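You operate a simulated robot arm through the tools that you are given. There is no shell and no other tool. Be economical: measure what you need, move in short steps, check, and stop when the job is done.

Carry out the task below with a simulated robot arm. There is one attempt and no reset: what you move stays moved.

TASK
Fit the yellow peg in the teal boat and stand the boat on the felt.
Fine: hold the boat in the vice for the fit; vice knob back at free.

It is judged by the outcome, as a careful person would: the job done as asked, and still so three seconds after it is handed in. It fails if anything else is knocked over, pushed out of place, dropped, spilled or broken.

THE ROBOT
A 6-joint arm with a two-finger parallel gripper, fixed in place. Base frame: the origin is at the foot of the arm, x ahead of it, y to its left, z up; the work surface is at about z = 0.005. Lengths are in m, angles in degrees, forces in N, time in s.
With the tool pointing down near the work surface it reaches from about 0.14 to 0.58 m from the base axis. Its first joint turns from -66.0 to 66.0 degrees. Payload 2.1 kg.
Tool frame: the origin (TCP) lies between the finger pads and is the grasp point; the fingertips stand 0.03 m ahead of it; z points along the fingers, y is the line along which they close. The gripper opens to 0.094 m. The fingers are 0.028 m wide and 0.01 m thick; the gripper's body (0.05 by 0.096 m) begins 0.055 m behind the TCP.
Orientation is told as [roll, pitch, yaw] about the base's x, y, z axes, in that order, counted from this pose: with the fingers straight down and closing along the base's y, the tool's x points along the base's -x, its y along +y and its z along -z.

THE INTERFACE
- The arm moves only by the tool play_rows. Its argument "plan" is a list of rows, each a list of 7 numbers: the turn, a rotation vector about the tool's x, y, z in units of 90 degrees (1.0 is 90 degrees), then the shift along the tool's x, y, z in units of 200 mm (1.0 is 200 mm), then the finger opening in m, from 0 to 0.094. In form: [[wx, wy, wz, x, y, z, hand], ...]. A call has 1 to 8 rows; each row is the pose to reach, as a shift and turn from the pose commanded when the call began, along the tool's axes at that moment. A call with a number of a shift or a turn outside -1 to 1 is refused whole. A row lasts 0.2 s, in which the tool goes at most 0.05 m and 8.6 degrees; a call with a longer step from one row to the next is refused whole, and so is a gripper value outside its range. A pose out of reach is approached as far as the arm can. The call stops where the force on the tool passes 70 N (or 10 N more than at its start, if that is more) or the arm is blocked; 0.2 s more then pass. The fingers move at their own pace (about 0.072 m/s each) and stop on an object; they squeeze with about 45 N. The grip force told is the motor's: it shows also when the fingers shut on nothing. Time passes only in rows, and 0.2 s behind the last, so rows that repeat a pose let the fingers close. It gives the time, the measured TCP pose, the force on the tool (base axes), the opening and the grip force at its end, in the units of the frame above (readings bear some noise).
- Cameras (640 x 400 px; columns grow to the right, rows downward): "scene" is fixed at [0.0546, -0.3646, 0.4947]; the picture's right is [0.80, -0.60, 0.00], its down [-0.28, -0.38, -0.88] and it looks along [0.53, 0.71, -0.47] (base axes); focal length 288 px, centre (320, 200). "wrist" rides on the gripper at [-0.037, 0, -0.058] in the tool frame; the picture's right is [0.00, -1.00, 0.00], its down [0.97, 0.00, -0.24] and it looks along [0.24, 0.00, 0.97] (tool axes); focal length 218 px, centre (320, 200).
- get_image(camera): a new picture of that camera. No time passes.
- locate(camera, pixels): for up to 12 pixels [column, row] of the newest picture of that camera ("zoom" is the newest enlarged one), the place [x, y, z] in the base frame of the surface seen there, good to about 0.002 m. No time passes.
- zoom(camera, box): a new picture of the part [left, top, right, bottom] of that camera's present view, enlarged. No time passes.
- hand_in(): hands the job in; it is judged then, once.

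Work in short steps. Measure before you move; look again where a grasp or a placing could have gone wrong, and mend it. You have 80 turns and 38 pictures in all, the two below and enlarged ones among them. Open the gripper and draw the arm clear of the work before you hand the job in, unless the task says otherwise; then end with one line.

The tools are called after "Emit:" as a command line: name --pt "numbers of a row" for each row, then --argument value for the rest, lists and objects as JSON in quotes. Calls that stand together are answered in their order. play_rows: Moves the arm, as the interface text tells. Its arguments: {"type":"object","properties":{"plan":{"type":"array","items":{"type":"array","items":{"type":"number"}}}},"required":["plan"]} The other tools are called the same way: get_image (camera) takes a picture; locate (camera, pixels) gives the place of the surface under pixels of a picture; zoom (camera, box) takes an enlarged picture of a part of a camera's view; hand_in () hands the job in.

At the start:

```text
time_s: 0.0
position: [0.3094, 0.1269, 0.3057]
ee_rot: [0.0, -0.3, 0.0]
wrist_force: [-0.2, -0.7, 0.2]
opening: 0.0939
finger_force: 0.1
```

scene: 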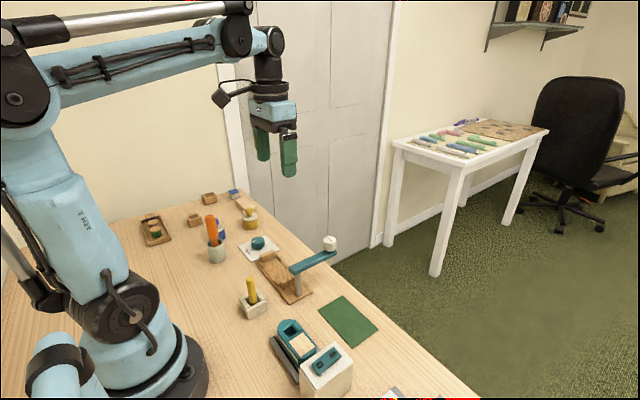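
wrist: 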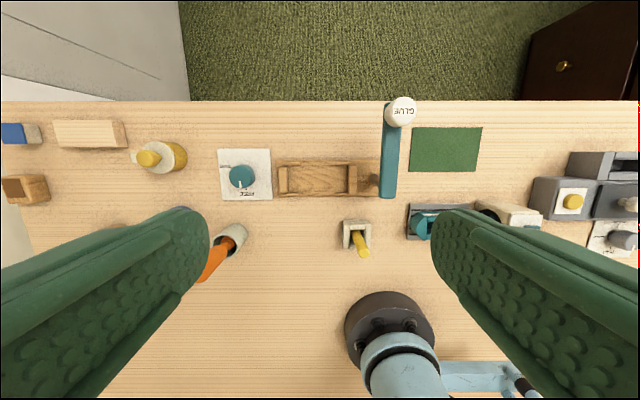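

I'll look closer at the table to identify the vice, boat, peg, and knob.

Emit:
zoom --camera "scene" --box '[220, 260, 400, 400]'

Emit:
zoom --camera "scene" --box '[130, 180, 350, 320]'

Emit:
zoom --camera "wrist" --box '[200, 90, 500, 270]'

```text
2.86 times, centred on (310, 330) of scene
```

zoom: 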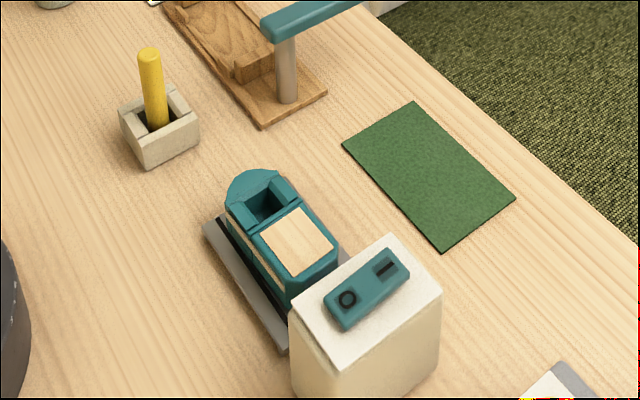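

```text
2.86 times, centred on (240, 250) of scene
```

zoom: 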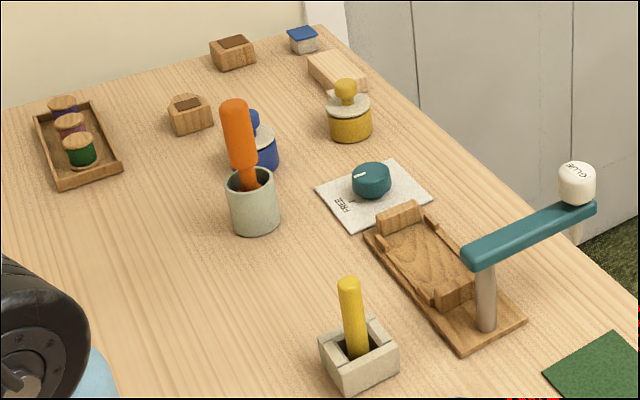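

```text
2.13 times, centred on (350, 180) of wrist
```

zoom: 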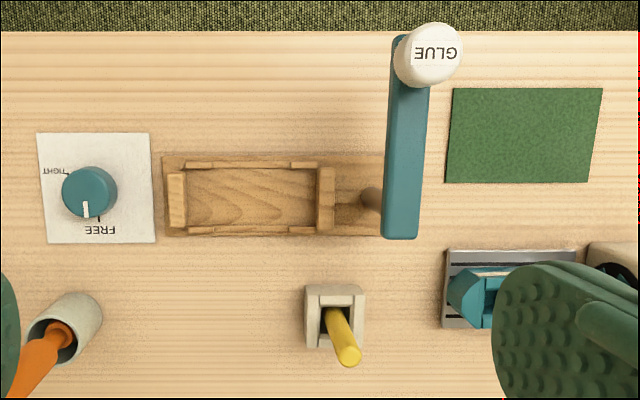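

Emit:
locate --camera "scene" --pixels '[[262, 284], [303, 346], [288, 326], [327, 362], [250, 300], [348, 320], [251, 281], [258, 241], [330, 241], [310, 262], [280, 278], [275, 345]]'

Emit:
locate --camera "wrist" --pixels '[[241, 176], [283, 180], [352, 180], [315, 165], [315, 197], [365, 180], [390, 150], [400, 110], [345, 235], [361, 250], [446, 150], [270, 150]]'

Emit:
play_rows --pt "0 0 0 0 -0.2 0 0.094" --pt "0 0 0 0 -0.4 0 0.094" --pt "0 0 0 0 -0.6 0 0.094" --pt "0 0 0 0.1 -0.8 0 0.094" --pt "0 0 0 0.2 -0.95 0 0.094"

Emit:
get_image --camera "wrist"

```text
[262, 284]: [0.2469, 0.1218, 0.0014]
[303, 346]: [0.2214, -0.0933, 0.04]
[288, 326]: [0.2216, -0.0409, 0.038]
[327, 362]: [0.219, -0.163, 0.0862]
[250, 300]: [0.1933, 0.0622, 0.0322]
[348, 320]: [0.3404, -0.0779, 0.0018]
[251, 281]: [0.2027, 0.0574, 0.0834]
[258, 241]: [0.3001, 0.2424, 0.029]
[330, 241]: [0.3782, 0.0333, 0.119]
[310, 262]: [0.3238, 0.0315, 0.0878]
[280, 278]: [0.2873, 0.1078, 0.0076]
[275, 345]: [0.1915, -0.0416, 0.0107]
```

```text
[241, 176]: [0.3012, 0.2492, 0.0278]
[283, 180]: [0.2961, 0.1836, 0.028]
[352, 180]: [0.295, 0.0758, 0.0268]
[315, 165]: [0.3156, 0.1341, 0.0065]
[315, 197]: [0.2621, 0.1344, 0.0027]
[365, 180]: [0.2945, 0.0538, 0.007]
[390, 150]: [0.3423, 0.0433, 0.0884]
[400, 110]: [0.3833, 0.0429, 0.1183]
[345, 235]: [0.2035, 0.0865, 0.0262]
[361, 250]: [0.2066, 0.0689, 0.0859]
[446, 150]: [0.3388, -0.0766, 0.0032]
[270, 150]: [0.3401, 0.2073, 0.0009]
```

```text
time_s: 1.2
position: [0.2685, -0.0626, 0.3032]
ee_rot: [0.0, -0.3, 0.0]
wrist_force: [-0.1, 0.4, 0.2]
opening: 0.0942
finger_force: 0.0
```

```text
32 pictures are left
```

wrist: 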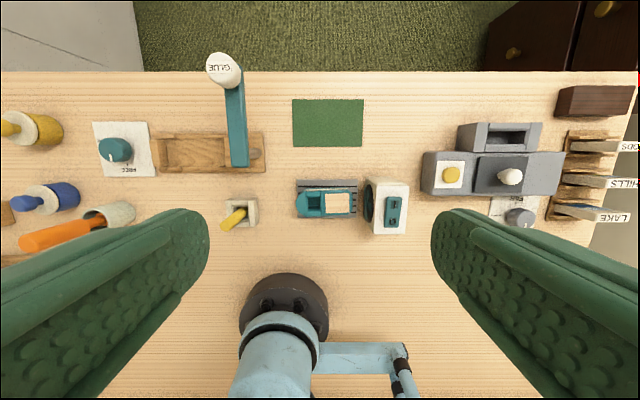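

Emit:
zoom --camera "wrist" --box '[280, 165, 420, 245]'

Emit:
zoom --camera "wrist" --box '[80, 80, 280, 240]'

Emit:
zoom --camera "wrist" --box '[410, 80, 640, 240]'

```text
4.57 times, centred on (350, 205) of wrist
```

zoom: 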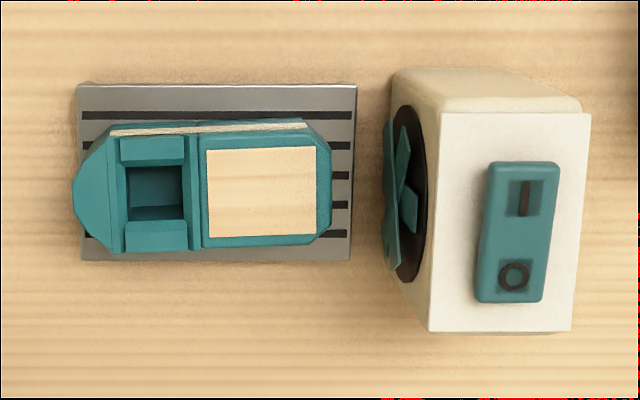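

```text
2.50 times, centred on (180, 160) of wrist
```

zoom: 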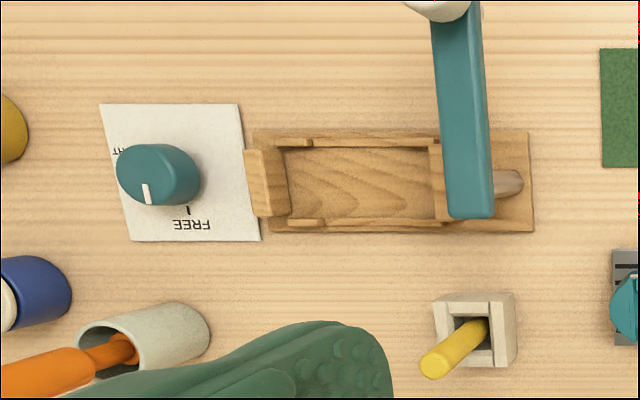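

```text
2.50 times, centred on (525, 160) of wrist
```

zoom: 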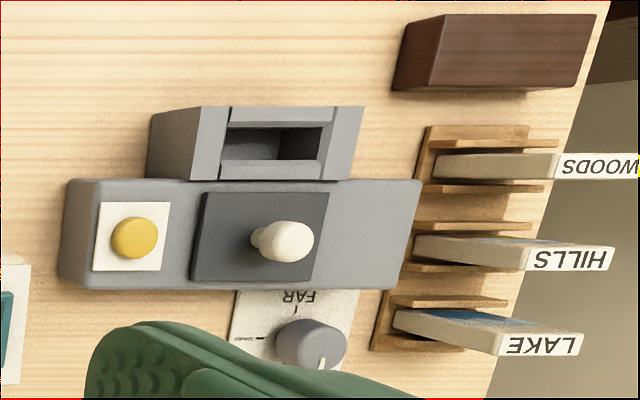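

Emit:
play_rows --pt "0 0 0 0.07 0.03 0.17 0.094" --pt "0 0 0 0.14 0.06 0.34 0.094" --pt "0 0 0 0.2 0.09 0.5 0.094" --pt "0 0 0 0.2 0.09 0.5 0.094"

Emit:
zoom --camera "wrist" --box '[200, 120, 440, 270]'

```text
time_s: 2.2
position: [0.2277, -0.0455, 0.2068]
ee_rot: [0.0, -0.3, -0.1]
wrist_force: [0.1, -0.1, -0.5]
opening: 0.094
finger_force: 0.0
```

```text
2.67 times, centred on (320, 195) of wrist
```

zoom: 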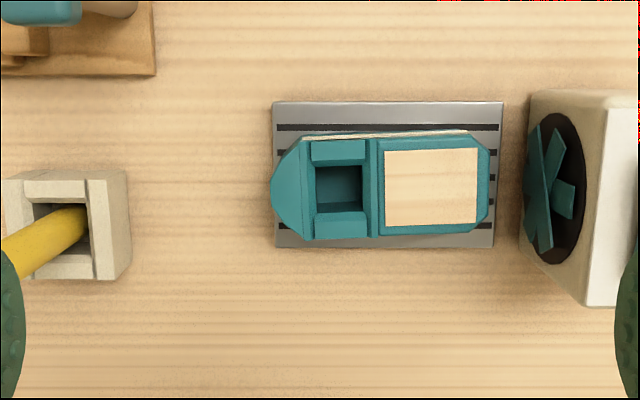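

Emit:
locate --camera "zoom" --pixels '[[275, 190], [485, 180], [338, 150], [340, 225], [340, 180], [430, 188], [400, 142], [400, 233], [370, 152], [370, 222], [290, 190], [400, 105]]'

Emit:
locate --camera "zoom" --pixels '[[305, 140], [470, 132], [305, 238], [480, 236], [313, 188], [365, 188], [340, 163], [340, 213], [55, 188], [108, 210], [70, 265], [300, 200]]'

```text
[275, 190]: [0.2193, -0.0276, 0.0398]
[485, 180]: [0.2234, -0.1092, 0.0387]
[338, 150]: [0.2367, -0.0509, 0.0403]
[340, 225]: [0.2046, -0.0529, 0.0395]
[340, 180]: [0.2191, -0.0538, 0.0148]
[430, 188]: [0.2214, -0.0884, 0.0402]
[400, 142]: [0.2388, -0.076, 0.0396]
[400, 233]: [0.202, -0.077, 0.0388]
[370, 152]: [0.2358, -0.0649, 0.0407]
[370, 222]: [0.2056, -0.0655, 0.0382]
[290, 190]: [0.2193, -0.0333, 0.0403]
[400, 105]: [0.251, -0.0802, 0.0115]
```

```text
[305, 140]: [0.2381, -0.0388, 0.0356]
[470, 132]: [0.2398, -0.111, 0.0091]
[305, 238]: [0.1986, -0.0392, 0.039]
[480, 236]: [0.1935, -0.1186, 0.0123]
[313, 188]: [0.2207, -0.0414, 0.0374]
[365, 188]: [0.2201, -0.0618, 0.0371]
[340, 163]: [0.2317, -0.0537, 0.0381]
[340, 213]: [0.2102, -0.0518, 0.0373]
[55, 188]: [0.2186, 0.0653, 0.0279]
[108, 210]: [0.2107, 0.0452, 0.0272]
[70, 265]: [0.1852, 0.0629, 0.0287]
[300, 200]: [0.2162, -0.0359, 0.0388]
```

Emit:
play_rows --pt "0 0 0 -0.05 0.2 -0.1 0.094" --pt "0 0 0 -0.1 0.4 -0.2 0.094" --pt "0 0 0 -0.2 0.6 -0.2 0.094" --pt "0 0 0 -0.2 0.75 -0.2 0.094" --pt "0 0 0 -0.2 0.75 -0.2 0.094"

Emit:
zoom --camera "wrist" --box '[180, 100, 460, 275]'

```text
time_s: 3.4
position: [0.2698, 0.1042, 0.2455]
ee_rot: [0.0, -0.2, -0.1]
wrist_force: [0.9, 0.5, -0.5]
opening: 0.0941
finger_force: 0.0
```

```text
2.29 times, centred on (320, 188) of wrist
```

zoom: 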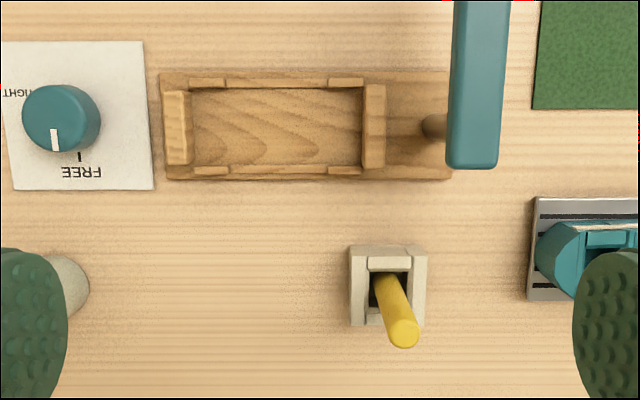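

Emit:
locate --camera "zoom" --pixels '[[185, 125], [191, 125], [365, 125], [374, 125], [383, 125], [280, 125], [205, 83], [345, 82], [205, 170], [345, 169], [280, 80], [280, 168]]'

Emit:
locate --camera "zoom" --pixels '[[62, 120], [54, 138], [452, 160], [490, 160], [472, 20], [357, 290], [419, 290], [388, 252], [386, 285], [405, 335], [388, 262], [436, 125]]'

```text
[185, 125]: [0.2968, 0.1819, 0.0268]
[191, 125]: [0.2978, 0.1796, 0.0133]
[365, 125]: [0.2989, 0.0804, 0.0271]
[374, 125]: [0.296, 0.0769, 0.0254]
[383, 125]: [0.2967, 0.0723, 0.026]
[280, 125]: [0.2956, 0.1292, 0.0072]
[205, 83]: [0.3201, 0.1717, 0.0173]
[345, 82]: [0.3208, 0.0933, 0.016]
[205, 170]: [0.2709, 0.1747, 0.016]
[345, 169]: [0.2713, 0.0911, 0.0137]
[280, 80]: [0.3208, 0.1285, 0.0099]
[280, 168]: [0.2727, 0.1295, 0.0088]
```

```text
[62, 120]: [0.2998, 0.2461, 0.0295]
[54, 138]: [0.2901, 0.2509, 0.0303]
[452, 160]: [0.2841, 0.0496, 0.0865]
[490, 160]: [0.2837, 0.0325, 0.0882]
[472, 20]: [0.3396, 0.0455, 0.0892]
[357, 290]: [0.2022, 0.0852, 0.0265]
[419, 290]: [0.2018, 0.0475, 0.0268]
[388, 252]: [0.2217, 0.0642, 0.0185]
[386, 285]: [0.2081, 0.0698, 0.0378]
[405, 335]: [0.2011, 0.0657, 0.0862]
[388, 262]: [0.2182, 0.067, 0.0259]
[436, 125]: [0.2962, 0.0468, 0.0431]
```

Boat: 0.083 long, 0.040 wide, top z 0.040, centre (0.221,-0.069), yawed about 3°. I move above it while turning the gripper so that the fingers close across its width, with the camera on the +y side.

Emit:
play_rows --pt "0 0 -0.095 0.03 -0.11 0 0.094" --pt "0 0 -0.19 0.06 -0.22 0 0.094" --pt "0 0 -0.285 0.09 -0.33 0 0.094" --pt "0 0 -0.38 0.12 -0.44 0 0.094" --pt "0 0 -0.475 0.15 -0.55 0 0.094" --pt "0 0 -0.57 0.18 -0.66 0 0.094" --pt "0 0 -0.665 0.21 -0.77 0 0.094" --pt "0 0 -0.76 0.24 -0.88 0 0.094"

Emit:
play_rows --pt "0 0 -0.09 0 0 0.1 0.094" --pt "0 0 -0.18 0 0 0.2 0.094" --pt "0 0 -0.27 0 0 0.3 0.094" --pt "0 0 -0.27 0 0 0.4 0.075" --pt "0 0 -0.27 0 0 0.4 0.075"

Emit:
get_image --camera "wrist"

```text
time_s: 5.2
position: [0.2199, -0.073, 0.2442]
ee_rot: [-0.3, 0.0, 68.4]
wrist_force: [0.9, -0.5, -0.3]
opening: 0.094
finger_force: 0.0
```

```text
time_s: 6.4
position: [0.2215, -0.0741, 0.164]
ee_rot: [-0.3, 0.0, 92.7]
wrist_force: [-0.7, -1.0, 0.0]
opening: 0.0752
finger_force: 0.1
```

```text
26 pictures are left
```

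wrist: 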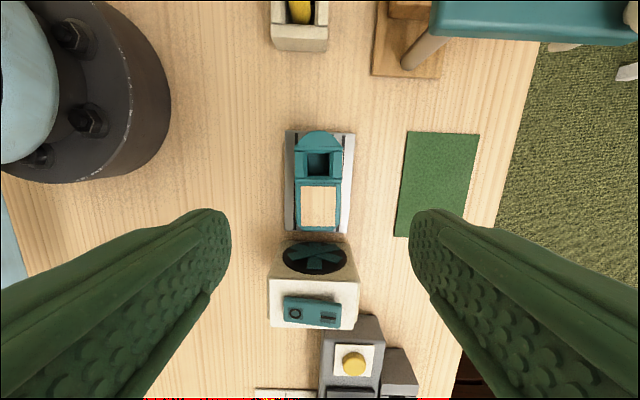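

Boat looks aligned with the gripper (320,185 in the image). Descend in two stages and grasp.

Emit:
play_rows --pt "0 0 0 -0.02 0 0.15 0.065" --pt "0 0 0 -0.02 0 0.3 0.065" --pt "0 0 0 -0.02 0 0.45 0.065" --pt "0 0 0 -0.02 0 0.53 0.065" --pt "0 0 0 -0.02 0 0.58 0.065" --pt "0 0 0 -0.02 0 0.58 0.065"

Emit:
get_image --camera "wrist"

```text
time_s: 7.8
position: [0.2206, -0.0658, 0.0511]
ee_rot: [-0.3, 0.0, 92.6]
wrist_force: [0.1, -0.2, 0.3]
opening: 0.065
finger_force: 0.0
```

```text
25 pictures are left
```

wrist: 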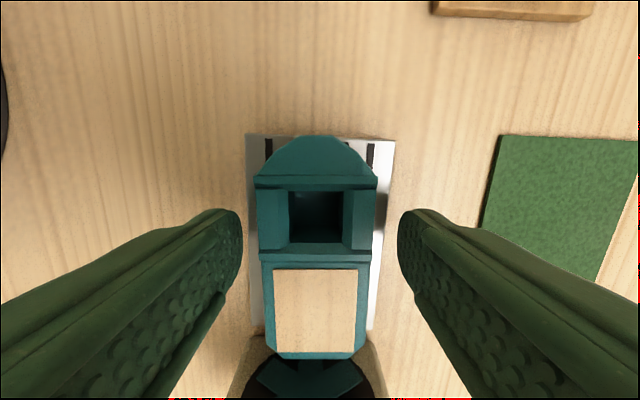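

Emit:
play_rows --pt "0 0 0 0.02 0 0.012 0.065" --pt "0 0 0 0.02 0 0.012 0.03" --pt "0 0 0 0.02 0 0.012 0.03" --pt "0 0 0 0.02 0 0.012 0.03"

Emit:
play_rows --pt "0 0 0 0 0 -0.05 0.03" --pt "0 0 0 0 0 -0.2 0.03" --pt "0 0 0 0 0 -0.4 0.03" --pt "0 0 0 0 0 -0.5 0.03"

Emit:
get_image --camera "wrist"

```text
time_s: 8.8
position: [0.2212, -0.0709, 0.0469]
ee_rot: [-0.1, 0.0, 92.6]
wrist_force: [0.0, -0.1, 0.4]
opening: 0.0393
finger_force: 45.2
```

```text
time_s: 9.8
position: [0.2218, -0.0689, 0.1474]
ee_rot: [-0.1, -0.1, 92.6]
wrist_force: [0.1, -0.1, -0.3]
opening: 0.0389
finger_force: 45.6
```

```text
24 pictures are left
```

wrist: 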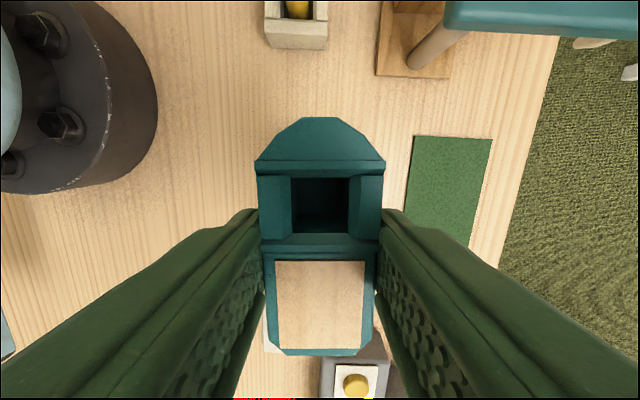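

Boat is held (opening 0.039). Raise and carry it over the vice pocket (0.296, 0.129), squaring the yaw.

Emit:
play_rows --pt "0 0 0 0 0 -0.2 0.03" --pt "0 0 0 -0.15 -0.05 -0.27 0.03" --pt "0 0 0.015 -0.35 -0.15 -0.27 0.03" --pt "0 0 0.029 -0.55 -0.25 -0.27 0.03" --pt "0 0 0.029 -0.75 -0.35 -0.27 0.03" --pt "0 0 0.029 -0.9 -0.415 -0.27 0.03" --pt "0 0 0.029 -0.965 -0.415 -0.27 0.03" --pt "0 0 0.029 -0.965 -0.415 -0.27 0.03"

Emit:
get_image --camera "wrist"

```text
time_s: 11.6
position: [0.294, 0.1247, 0.1995]
ee_rot: [-0.1, 0.0, 90.0]
wrist_force: [-0.1, 0.3, 0.5]
opening: 0.0392
finger_force: 44.8
```

```text
23 pictures are left
```

wrist: 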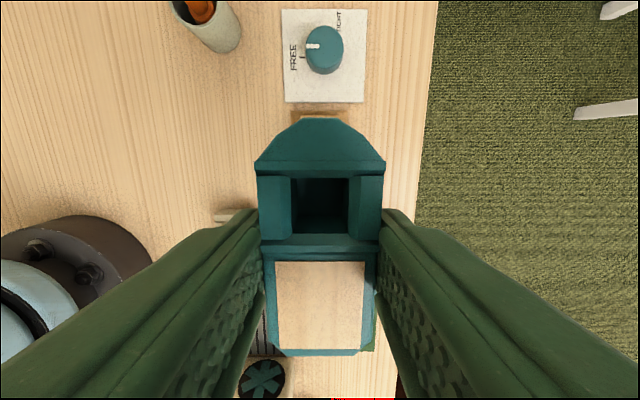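

Emit:
locate --camera "wrist" --pixels '[[320, 122], [318, 350], [262, 195], [379, 195], [320, 300], [320, 200]]'

Emit:
zoom --camera "scene" --box '[220, 150, 360, 310]'

```text
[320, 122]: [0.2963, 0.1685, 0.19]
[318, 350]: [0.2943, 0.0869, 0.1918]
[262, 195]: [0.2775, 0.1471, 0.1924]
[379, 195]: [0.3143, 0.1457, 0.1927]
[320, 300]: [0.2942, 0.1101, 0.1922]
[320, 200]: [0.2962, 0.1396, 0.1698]
```

```text
2.50 times, centred on (290, 230) of scene
```

zoom: 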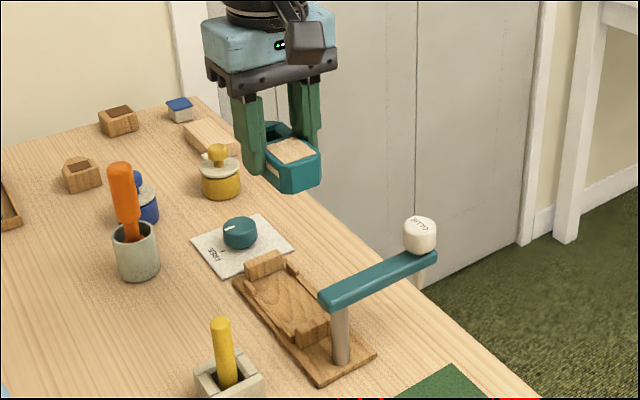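

Emit:
play_rows --pt "0 0 0 -0.01 0 0.2 0.03" --pt "0 0 0 -0.01 0 0.4 0.03" --pt "0 0 0 -0.01 0 0.6 0.03" --pt "0 0 0 -0.01 0 0.67 0.03" --pt "0 0 0 -0.01 0 0.67 0.03"

Emit:
zoom --camera "scene" --box '[230, 200, 330, 310]'

Emit:
get_image --camera "wrist"

```text
time_s: 12.8
position: [0.2934, 0.1262, 0.0627]
ee_rot: [-0.2, 0.0, 90.0]
wrist_force: [0.2, -1.2, -0.1]
opening: 0.0389
finger_force: 45.0
```

```text
3.64 times, centred on (280, 255) of scene
```

zoom: 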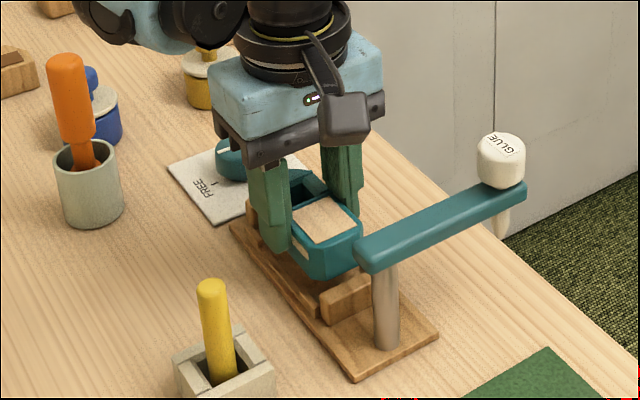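

```text
20 pictures are left
```

wrist: 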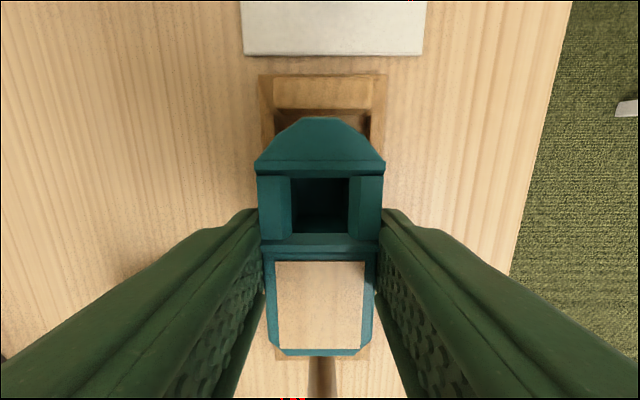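

Emit:
locate --camera "wrist" --pixels '[[262, 195], [379, 195], [265, 100], [381, 100], [320, 93], [320, 112], [320, 122], [320, 350], [285, 120], [365, 120]]'

```text
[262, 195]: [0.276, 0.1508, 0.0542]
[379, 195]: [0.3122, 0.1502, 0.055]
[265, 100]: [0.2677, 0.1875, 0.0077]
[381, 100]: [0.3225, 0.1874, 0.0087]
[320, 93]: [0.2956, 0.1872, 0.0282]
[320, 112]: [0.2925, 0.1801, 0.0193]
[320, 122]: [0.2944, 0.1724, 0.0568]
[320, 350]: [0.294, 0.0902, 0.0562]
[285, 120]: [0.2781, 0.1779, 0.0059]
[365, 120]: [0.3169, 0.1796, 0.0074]
```

Emit:
play_rows --pt "0 0 0 0 -0.0075 0.03 0.03" --pt "0 0 0 0 -0.0075 0.06 0.03" --pt "0 0 0 0 -0.0075 0.08 0.03" --pt "0 0 0 0 -0.0075 0.09 0.03" --pt "0 0 0 0 -0.0075 0.097 0.03" --pt "0 0 0 0 -0.0075 0.097 0.03"

Emit:
zoom --camera "scene" --box '[240, 220, 330, 310]'

```text
time_s: 14.2
position: [0.2962, 0.1281, 0.0474]
ee_rot: [0.0, 0.0, 90.1]
wrist_force: [-0.6, -0.5, -0.2]
opening: 0.0392
finger_force: 44.9
```

```text
4.44 times, centred on (285, 265) of scene
```

zoom: 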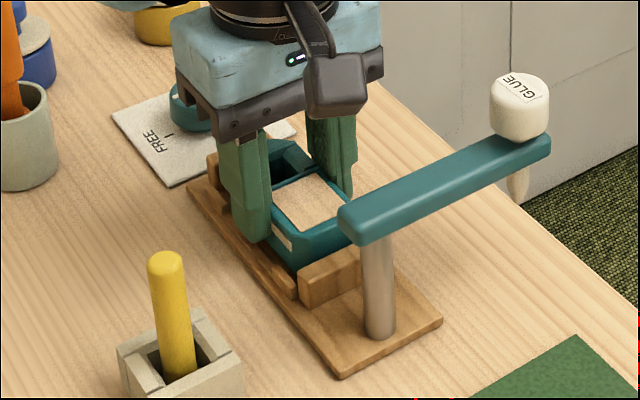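

Emit:
play_rows --pt "0 0 0 0 0 0.008 0.03" --pt "0 0 0 0 0 0.016 0.03" --pt "0 0 0 0 0 0.02 0.03" --pt "0 0 0 0 0 0.02 0.03"

```text
time_s: 15.2
position: [0.2974, 0.1279, 0.0445]
ee_rot: [-0.1, -0.1, 90.0]
wrist_force: [-2.5, -0.4, 0.1]
opening: 0.0391
finger_force: 45.3
```

Emit:
play_rows --pt "0 0 0 0 0.005 0.0 0.03" --pt "0 0 0 0 0.005 0.01 0.03" --pt "0 0 0 0 0.005 0.015 0.03" --pt "0 0 0 0 0.005 0.015 0.03"

```text
time_s: 16.2
position: [0.2969, 0.1283, 0.0421]
ee_rot: [-0.2, 0.0, 90.0]
wrist_force: [-2.6, -1.0, 39.3]
opening: 0.0397
finger_force: 45.0
```

Contact at TCP z 0.042 with 39 N; that matches the vice floor. Ease off, release and rise.

Emit:
play_rows --pt "0 0 0 0 0 -0.012 0.03" --pt "0 0 0 0 0 -0.012 0.03" --pt "0 0 0 0 0 -0.012 0.055" --pt "0 0 0 0 0 -0.012 0.055" --pt "0 0 0 0 0 -0.15 0.055" --pt "0 0 0 0 0 -0.35 0.055" --pt "0 0 0 0 0 -0.55 0.055" --pt "0 0 0 0 0 -0.75 0.094"

Emit:
zoom --camera "wrist" --box '[200, 0, 440, 300]'

```text
time_s: 18.0
position: [0.2938, 0.1271, 0.1933]
ee_rot: [-0.3, 0.1, 90.0]
wrist_force: [-0.2, 0.0, 0.7]
opening: 0.0941
finger_force: 0.1
```

```text
1.33 times, centred on (320, 150) of wrist
```

zoom: 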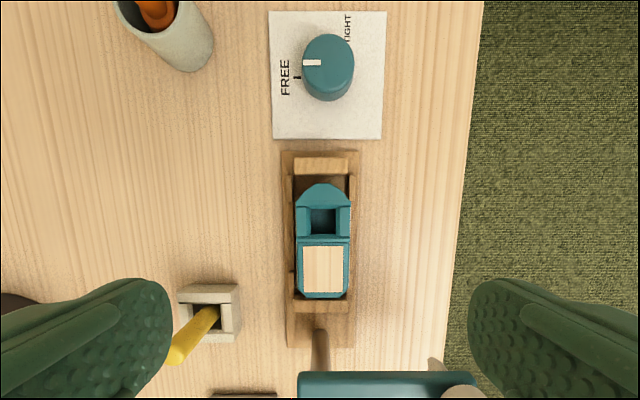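

Emit:
locate --camera "scene" --pixels '[[211, 218], [211, 232], [217, 245], [219, 225], [221, 237], [250, 210], [252, 222], [213, 216], [215, 255]]'

Emit:
play_rows --pt "0 0 0 -0.15 0 0 0.094" --pt "0 0 0 -0.3 -0.0 0 0.094" --pt "0 0 0 -0.45 -0.0 0.0 0.094" --pt "0 0 0 -0.45 -0.0 0.0 0.094"

Emit:
get_image --camera "wrist"

```text
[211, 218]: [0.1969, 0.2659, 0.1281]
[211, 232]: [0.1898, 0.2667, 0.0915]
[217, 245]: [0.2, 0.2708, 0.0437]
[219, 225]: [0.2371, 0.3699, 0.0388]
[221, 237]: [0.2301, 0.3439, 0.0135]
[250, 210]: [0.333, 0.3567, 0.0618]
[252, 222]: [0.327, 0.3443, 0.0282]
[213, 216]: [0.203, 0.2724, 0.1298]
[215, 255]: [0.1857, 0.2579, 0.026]
```

```text
time_s: 19.0
position: [0.2923, 0.2198, 0.1923]
ee_rot: [-0.2, 0.0, 90.0]
wrist_force: [1.3, -0.7, -0.4]
opening: 0.094
finger_force: 0.1
```

```text
17 pictures are left
```

wrist: 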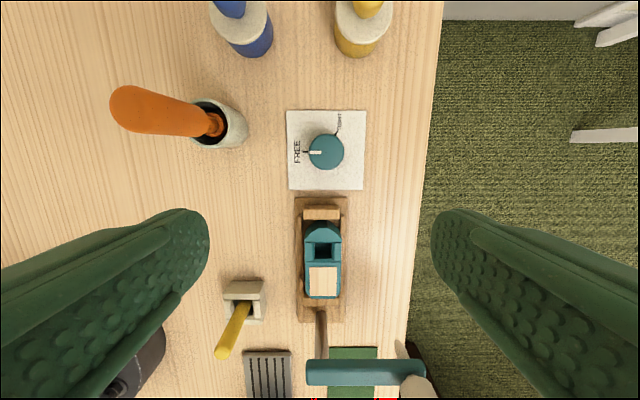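

Emit:
zoom --camera "wrist" --box '[280, 100, 370, 195]'

Emit:
locate --camera "zoom" --pixels '[[320, 340], [210, 350], [225, 340], [398, 215], [410, 160], [405, 200], [440, 340], [325, 245], [325, 450], [130, 345], [400, 230]]'

```text
4.21 times, centred on (325, 148) of wrist
```

zoom: 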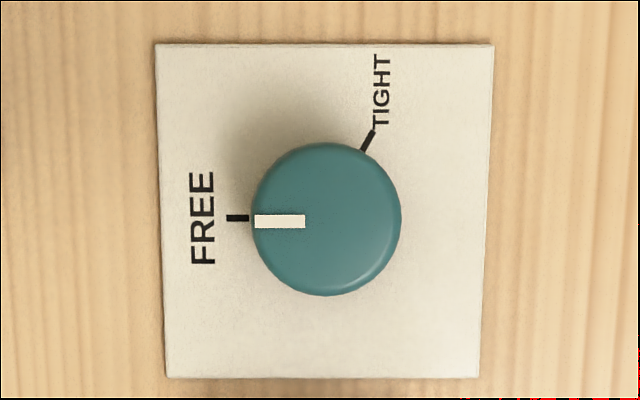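

```text
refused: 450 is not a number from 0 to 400
```

Emit:
locate --camera "zoom" --pixels '[[256, 220], [398, 220], [326, 147], [326, 290], [326, 220], [238, 218], [367, 142], [350, 260]]'

```text
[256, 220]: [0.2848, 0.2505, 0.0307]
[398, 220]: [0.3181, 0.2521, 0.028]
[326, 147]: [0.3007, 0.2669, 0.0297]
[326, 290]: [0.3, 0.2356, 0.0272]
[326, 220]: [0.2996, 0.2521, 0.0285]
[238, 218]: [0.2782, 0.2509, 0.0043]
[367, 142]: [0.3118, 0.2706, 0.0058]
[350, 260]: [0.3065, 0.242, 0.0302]
```

Emit:
play_rows --pt "0 0 0 -0.08 -0.02 0.15 0.07" --pt "0 0 0 -0.156 -0.041 0.3 0.07" --pt "0 0 0 -0.156 -0.041 0.45 0.07" --pt "0 0 0 -0.156 -0.041 0.55 0.07" --pt "0 0 0 -0.156 -0.041 0.55 0.07" --pt "0 0 0 -0.156 -0.041 0.55 0.07"

```text
time_s: 20.4
position: [0.3024, 0.2482, 0.0813]
ee_rot: [-0.3, -0.1, 90.1]
wrist_force: [0.3, 0.5, -0.2]
opening: 0.0701
finger_force: 0.1
```

Emit:
play_rows --pt "0 0 0 -0.014 0.008 0.08 0.07" --pt "0 0 0 -0.014 0.008 0.15 0.07" --pt "0 0 0 -0.014 0.008 0.195 0.07" --pt "0 0 0 -0.014 0.008 0.195 0.07"

Emit:
get_image --camera "wrist"

```text
time_s: 21.4
position: [0.3019, 0.2519, 0.0417]
ee_rot: [-0.2, 0.0, 90.1]
wrist_force: [0.3, -0.2, -1.4]
opening: 0.0704
finger_force: 0.1
```

```text
15 pictures are left
```

wrist: 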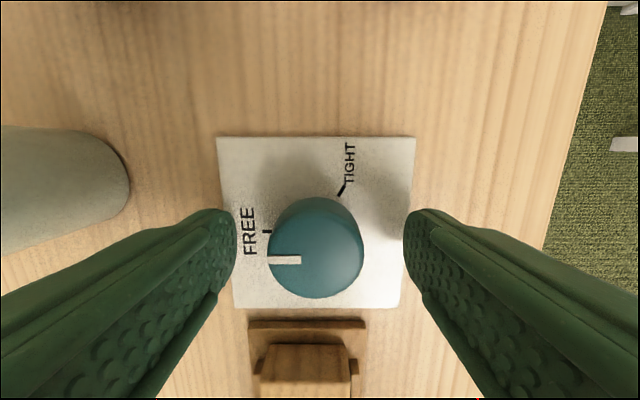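

Emit:
play_rows --pt "0 0 0 0 0.004 0 0.02" --pt "0 0 0 0 0.004 0 0.02" --pt "0 0 0 0 0.004 0 0.02"

Emit:
play_rows --pt "0 0 0.09 0 0 0 0.02" --pt "0 0 0.18 0 0 0 0.02" --pt "0 0 0.27 0 0 0 0.02" --pt "0 0 0.36 0 0 0 0.02" --pt "0 0 0.45 0 0 0 0.02" --pt "0 0 0.54 0 0 0 0.02" --pt "0 0 0.63 0 0 0 0.02" --pt "0 0 0.63 0 0 0 0.02"

```text
time_s: 22.2
position: [0.3004, 0.2529, 0.0415]
ee_rot: [-0.1, 0.0, 89.9]
wrist_force: [-8.0, -1.3, -4.9]
opening: 0.0372
finger_force: 45.0
```

```text
time_s: 24.0
position: [0.3013, 0.2506, 0.0414]
ee_rot: [0.0, -0.1, 33.2]
wrist_force: [-2.6, 13.8, 7.9]
opening: 0.0373
finger_force: 44.7
```

Emit:
play_rows --pt "0 0 0.09 0 0 0 0.02" --pt "0 0 0.18 0 0 0 0.02" --pt "0 0 0.27 0 0 0 0.02" --pt "0 0 0.36 0 0 0 0.02" --pt "0 0 0.45 0 0 0 0.02" --pt "0 0 0.54 0 0 0 0.02" --pt "0 0 0.63 0 0 0 0.02" --pt "0 0 0.705 0 0 0 0.02"

Emit:
get_image --camera "wrist"

```text
time_s: 25.8
position: [0.3024, 0.2485, 0.0417]
ee_rot: [-0.3, -0.3, -30.3]
wrist_force: [0.1, -28.8, 29.1]
opening: 0.0372
finger_force: 45.0
```

```text
14 pictures are left
```

wrist: 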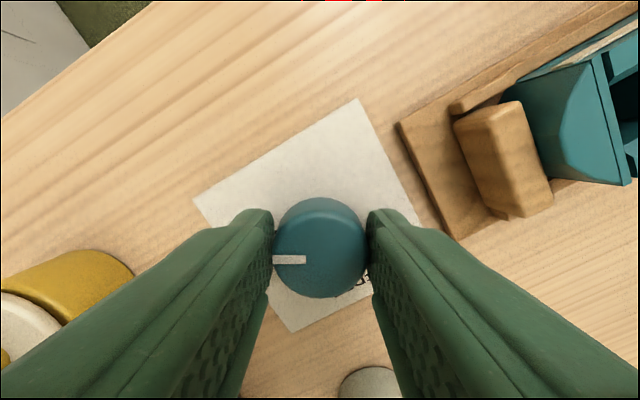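

Emit:
play_rows --pt "0 0 0 0 0 0 0.07" --pt "0 0 0 0 0 0 0.07" --pt "0 0 0 0 0 -0.2 0.07" --pt "0 0 0 0 0 -0.4 0.07" --pt "0 0 0 0 0 -0.6 0.07" --pt "0 0 0 0 0 -0.8 0.07" --pt "0 0 0 0 0 -0.8 0.07"

Emit:
zoom --camera "scene" --box '[220, 200, 340, 320]'

```text
time_s: 27.4
position: [0.3029, 0.2507, 0.1999]
ee_rot: [0.2, -0.2, -30.2]
wrist_force: [0.3, 0.8, 1.0]
opening: 0.0703
finger_force: 0.1
```

```text
3.33 times, centred on (280, 260) of scene
```

zoom: 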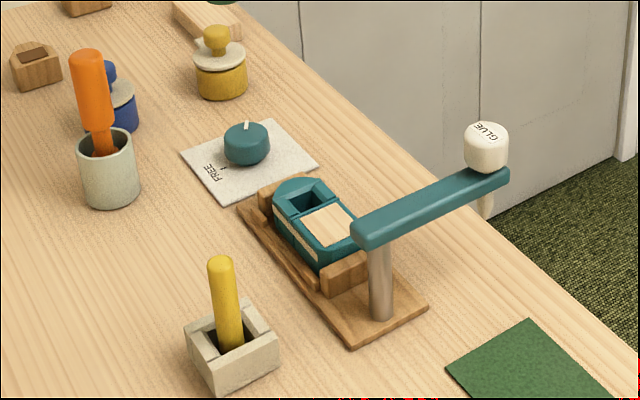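

Boat is clamped (moving jaw on the bow) and knob pointer at TIGHT. Next go above the peg at (0.203,0.066), straightening yaw to 0.

Emit:
play_rows --pt "0 0 -0.07 0 -0.2 0 0.07" --pt "0 0 -0.14 0 -0.4 0 0.07" --pt "0 0 -0.21 0 -0.6 0 0.07" --pt "0 0 -0.28 0 -0.8 0 0.07" --pt "0 0 -0.335 -0.03 -1.0 0 0.07" --pt "0 0 -0.335 -0.03 -1.0 0 0.07"

Emit:
zoom --camera "wrist" --box '[220, 150, 420, 300]'

```text
time_s: 28.8
position: [0.205, 0.0782, 0.2017]
ee_rot: [0.0, -0.2, 0.1]
wrist_force: [0.3, -0.8, 0.2]
opening: 0.0699
finger_force: 0.1
```

```text
2.67 times, centred on (320, 225) of wrist
```

zoom: 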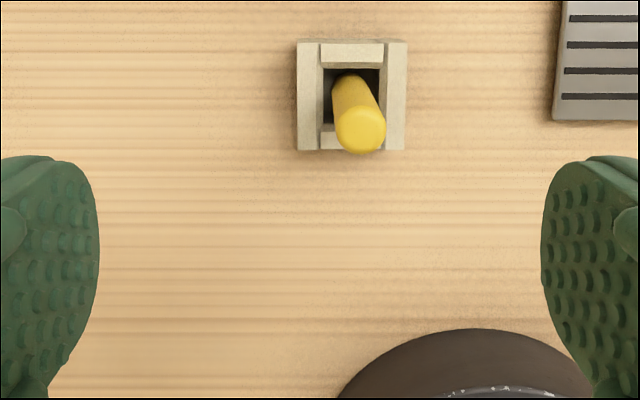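

Emit:
locate --camera "zoom" --pixels '[[360, 130], [340, 130], [380, 130], [360, 112], [360, 148], [350, 85], [310, 100], [397, 100], [352, 55], [350, 145], [340, 80], [328, 110]]'

```text
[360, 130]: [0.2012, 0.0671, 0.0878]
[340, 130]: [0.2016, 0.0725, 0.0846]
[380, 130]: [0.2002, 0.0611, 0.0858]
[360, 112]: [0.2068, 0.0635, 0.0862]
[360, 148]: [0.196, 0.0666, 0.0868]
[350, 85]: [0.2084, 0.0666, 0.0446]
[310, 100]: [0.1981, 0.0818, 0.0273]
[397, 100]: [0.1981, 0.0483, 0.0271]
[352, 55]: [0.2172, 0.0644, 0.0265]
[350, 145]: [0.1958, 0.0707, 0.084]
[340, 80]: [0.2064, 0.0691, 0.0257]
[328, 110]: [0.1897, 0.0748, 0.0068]
```

Emit:
play_rows --pt "0 0 0 0.0175 -0.0585 0.15 0.05" --pt "0 0 0 0.0175 -0.0585 0.35 0.05" --pt "0 0 0 0.0175 -0.0585 0.35 0.05" --pt "0 0 0 0.0175 -0.0585 0.35 0.05"

Emit:
zoom --camera "wrist" --box '[220, 150, 420, 300]'

```text
time_s: 29.8
position: [0.2029, 0.0666, 0.1329]
ee_rot: [0.0, -0.1, -0.1]
wrist_force: [0.4, -0.5, -0.2]
opening: 0.05
finger_force: 0.2
```

```text
2.67 times, centred on (320, 225) of wrist
```

zoom: 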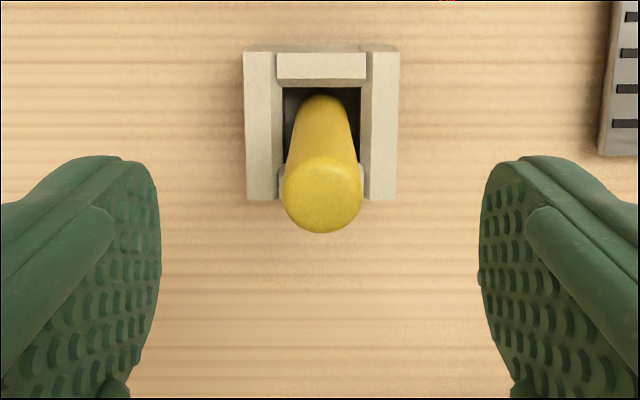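

Emit:
play_rows --pt "0 0 0 0.005 0 0.12 0.05" --pt "0 0 0 0.005 0 0.22 0.05" --pt "0 0 0 0.005 0 0.285 0.05" --pt "0 0 0 0.005 0 0.285 0.05" --pt "0 0 0 0.005 0 0.285 0.0" --pt "0 0 0 0.005 0 0.285 0.0" --pt "0 0 0 0.005 0 0.285 0.0"

Emit:
play_rows --pt "0 0 0 0 0 -0.1 0" --pt "0 0 0 0 0 -0.25 0" --pt "0 0 0 0 0 -0.4 0" --pt "0 0 0 0 0 -0.6 0" --pt "0 0 0 0 0 -0.6 0"

Emit:
zoom --camera "scene" --box '[200, 180, 320, 320]'

```text
time_s: 31.4
position: [0.202, 0.0642, 0.0746]
ee_rot: [0.0, -0.3, 0.0]
wrist_force: [-0.7, -0.6, -0.2]
opening: 0.012
finger_force: 45.0
```

```text
time_s: 32.6
position: [0.2027, 0.0642, 0.194]
ee_rot: [0.0, -0.2, 0.1]
wrist_force: [-0.1, -0.6, -0.1]
opening: 0.0118
finger_force: 44.9
```

```text
2.86 times, centred on (260, 250) of scene
```

zoom: 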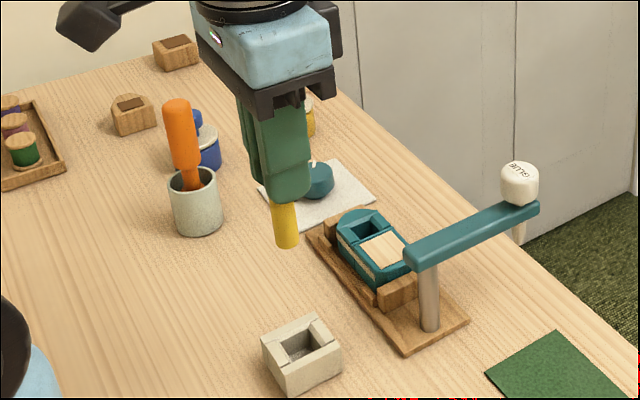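

Emit:
locate --camera "zoom" --pixels '[[287, 245], [287, 225], [275, 225], [298, 222], [367, 232], [367, 240], [352, 233], [385, 227], [367, 218], [383, 250], [345, 250], [370, 214]]'

Emit:
zoom --camera "scene" --box '[305, 245, 355, 285]'

```text
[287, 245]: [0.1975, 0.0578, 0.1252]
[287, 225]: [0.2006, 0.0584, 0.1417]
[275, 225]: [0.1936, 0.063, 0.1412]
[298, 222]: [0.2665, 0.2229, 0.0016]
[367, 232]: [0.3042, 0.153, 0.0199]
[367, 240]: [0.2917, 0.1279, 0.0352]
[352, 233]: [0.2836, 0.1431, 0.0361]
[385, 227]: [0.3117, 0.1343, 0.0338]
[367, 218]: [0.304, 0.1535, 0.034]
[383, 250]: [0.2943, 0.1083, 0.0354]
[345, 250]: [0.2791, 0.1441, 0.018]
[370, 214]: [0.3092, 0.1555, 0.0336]
```

```text
10.00 times, centred on (330, 265) of scene
```

zoom: 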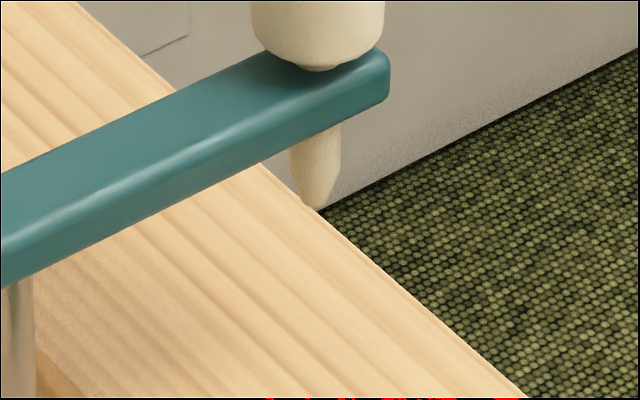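

Emit:
play_rows --pt "0 0 0 -0.08 0.14 -0.03 0" --pt "0 0 0 -0.16 0.28 -0.03 0" --pt "0 0 0 -0.235 0.415 -0.03 0" --pt "0 0 0 -0.235 0.415 -0.03 0"

Emit:
zoom --camera "wrist" --box '[250, 100, 410, 230]'

```text
time_s: 33.6
position: [0.2512, 0.1465, 0.2022]
ee_rot: [-0.1, -0.2, 0.0]
wrist_force: [0.4, 1.5, 0.2]
opening: 0.012
finger_force: 45.0
```

```text
3.08 times, centred on (330, 165) of wrist
```

zoom: 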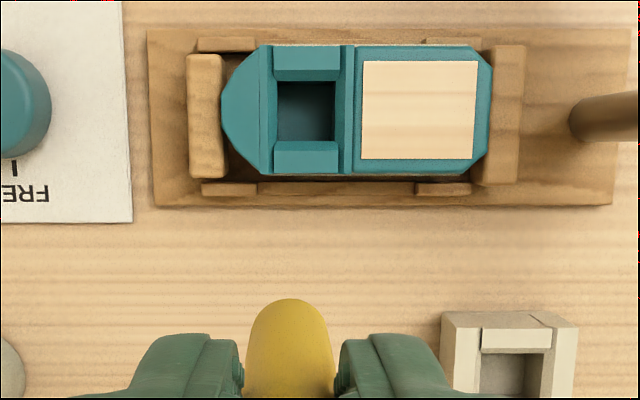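

Emit:
locate --camera "zoom" --pixels '[[272, 110], [340, 110], [306, 77], [306, 145], [306, 110], [290, 105], [320, 105], [306, 60], [306, 165], [225, 112], [490, 108], [288, 305]]'

```text
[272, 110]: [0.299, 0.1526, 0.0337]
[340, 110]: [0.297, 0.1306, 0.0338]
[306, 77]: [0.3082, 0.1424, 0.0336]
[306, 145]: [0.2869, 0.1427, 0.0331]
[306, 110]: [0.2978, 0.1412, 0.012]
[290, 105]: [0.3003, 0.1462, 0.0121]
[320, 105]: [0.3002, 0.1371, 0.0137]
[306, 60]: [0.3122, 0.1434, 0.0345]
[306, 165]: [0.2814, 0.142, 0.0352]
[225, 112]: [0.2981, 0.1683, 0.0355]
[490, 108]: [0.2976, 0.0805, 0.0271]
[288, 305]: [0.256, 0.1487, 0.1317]
```

Emit:
play_rows --pt "0 0 0 -0.12 -0.0325 0 0" --pt "0 0 0 -0.237 -0.0325 0.1 0" --pt "0 0 0 -0.237 -0.0325 0.25 0" --pt "0 0 0 -0.237 -0.0325 0.4 0" --pt "0 0 0 -0.237 -0.0325 0.4 0" --pt "0 0 0 -0.237 -0.0325 0.4 0"

Emit:
get_image --camera "wrist"

Emit:
zoom --camera "scene" --box '[240, 200, 310, 280]'

```text
time_s: 35.0
position: [0.2953, 0.1403, 0.1209]
ee_rot: [0.1, -0.2, 0.1]
wrist_force: [-0.7, -0.4, 0.2]
opening: 0.0093
finger_force: 43.4
```

```text
7 pictures are left
```

wrist: 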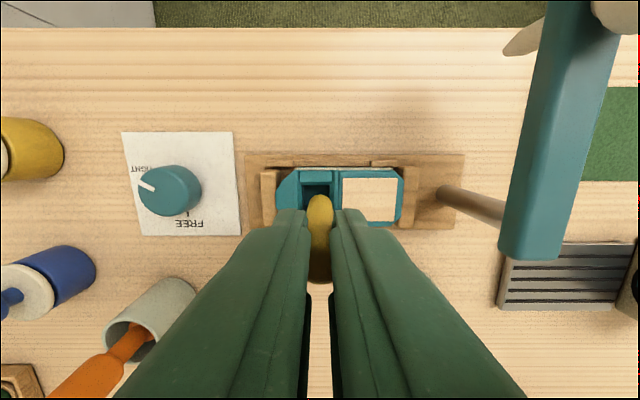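

```text
5.00 times, centred on (275, 240) of scene
```

zoom: 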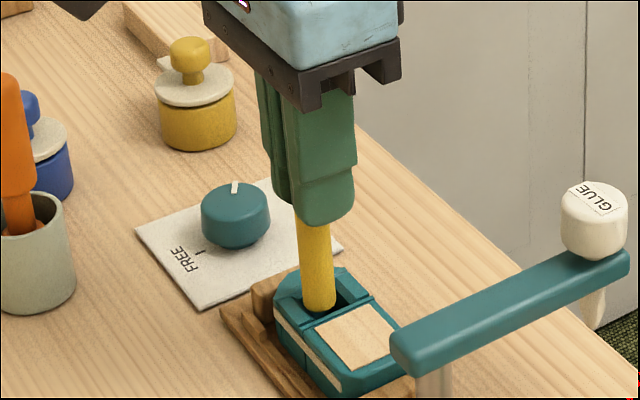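

Emit:
locate --camera "zoom" --pixels '[[318, 305], [318, 270], [316, 240], [302, 270], [332, 270], [345, 285], [335, 310], [340, 300], [320, 318], [305, 318]]'

Emit:
play_rows --pt "0 0 0 0 0 0 0"

```text
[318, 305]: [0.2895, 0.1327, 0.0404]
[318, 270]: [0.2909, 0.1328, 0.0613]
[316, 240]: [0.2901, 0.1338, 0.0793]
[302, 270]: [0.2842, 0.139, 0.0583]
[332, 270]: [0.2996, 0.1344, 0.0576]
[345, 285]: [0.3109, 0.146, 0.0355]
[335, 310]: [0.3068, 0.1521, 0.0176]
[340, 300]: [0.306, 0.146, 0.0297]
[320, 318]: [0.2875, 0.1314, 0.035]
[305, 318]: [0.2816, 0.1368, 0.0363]
```

```text
time_s: 35.4
position: [0.2953, 0.1391, 0.1205]
ee_rot: [0.0, -0.3, 0.0]
wrist_force: [0.0, 0.4, 0.1]
opening: 0.0113
finger_force: 45.1
```

The peg has slid about 1 cm down in the grip and its axis is at about (0.294,0.138); hole centre is (0.2975,0.1416). Correct by +3.5 mm in x and y at a slightly higher position and recheck.

Emit:
play_rows --pt "0 0 0 0 0 -0.03 0" --pt "0 0 0 -0.0175 0.0175 -0.03 0" --pt "0 0 0 -0.0175 0.0175 -0.03 0" --pt "0 0 0 -0.0175 0.0175 -0.03 0"

Emit:
zoom --camera "scene" --box '[275, 225, 325, 275]'

```text
time_s: 36.4
position: [0.2999, 0.1436, 0.1267]
ee_rot: [0.1, -0.2, -0.1]
wrist_force: [0.2, 0.2, 0.0]
opening: 0.013
finger_force: 44.8
```

```text
8.00 times, centred on (300, 250) of scene
```

zoom: 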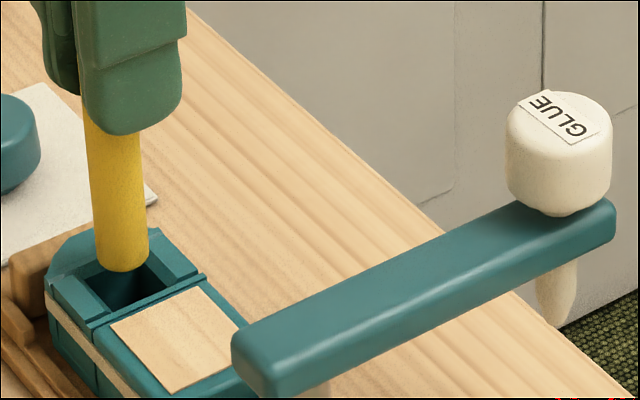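

Emit:
locate --camera "zoom" --pixels '[[123, 262], [120, 220], [115, 170], [90, 275], [175, 262], [130, 300], [80, 290], [110, 312], [190, 285], [150, 245]]'

```text
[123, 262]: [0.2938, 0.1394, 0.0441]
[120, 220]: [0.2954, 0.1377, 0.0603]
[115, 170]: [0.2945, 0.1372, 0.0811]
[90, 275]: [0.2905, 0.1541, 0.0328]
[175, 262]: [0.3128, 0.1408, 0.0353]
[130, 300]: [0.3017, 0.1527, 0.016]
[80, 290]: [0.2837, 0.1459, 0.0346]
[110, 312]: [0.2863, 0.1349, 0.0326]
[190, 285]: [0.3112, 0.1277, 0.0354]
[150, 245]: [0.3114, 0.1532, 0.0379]
```

Emit:
play_rows --pt "0 0 0 0.0 -0.005 0.04 0" --pt "0 0 0 0.0 -0.005 0.08 0" --pt "0 0 0 0.0 -0.005 0.11 0" --pt "0 0 0 0.0 -0.005 0.135 0" --pt "0 0 0 0.0 -0.005 0.15 0" --pt "0 0 0 0.0 -0.005 0.15 0"

```text
time_s: 37.8
position: [0.3002, 0.1428, 0.0968]
ee_rot: [0.0, -0.2, 0.0]
wrist_force: [-0.7, 2.7, 52.4]
opening: 0.0135
finger_force: 44.9
```

Emit:
zoom --camera "scene" --box '[265, 215, 325, 275]'

```text
6.67 times, centred on (295, 245) of scene
```

zoom: 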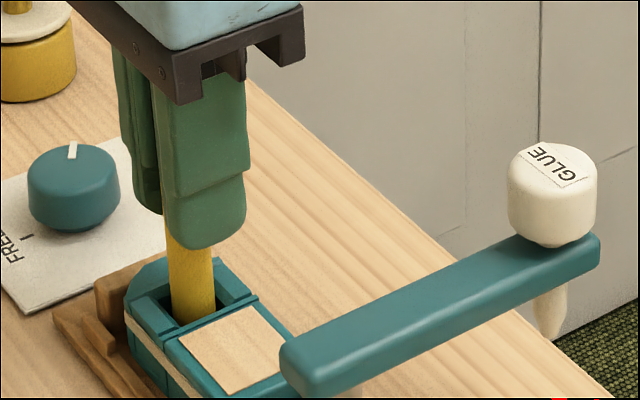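

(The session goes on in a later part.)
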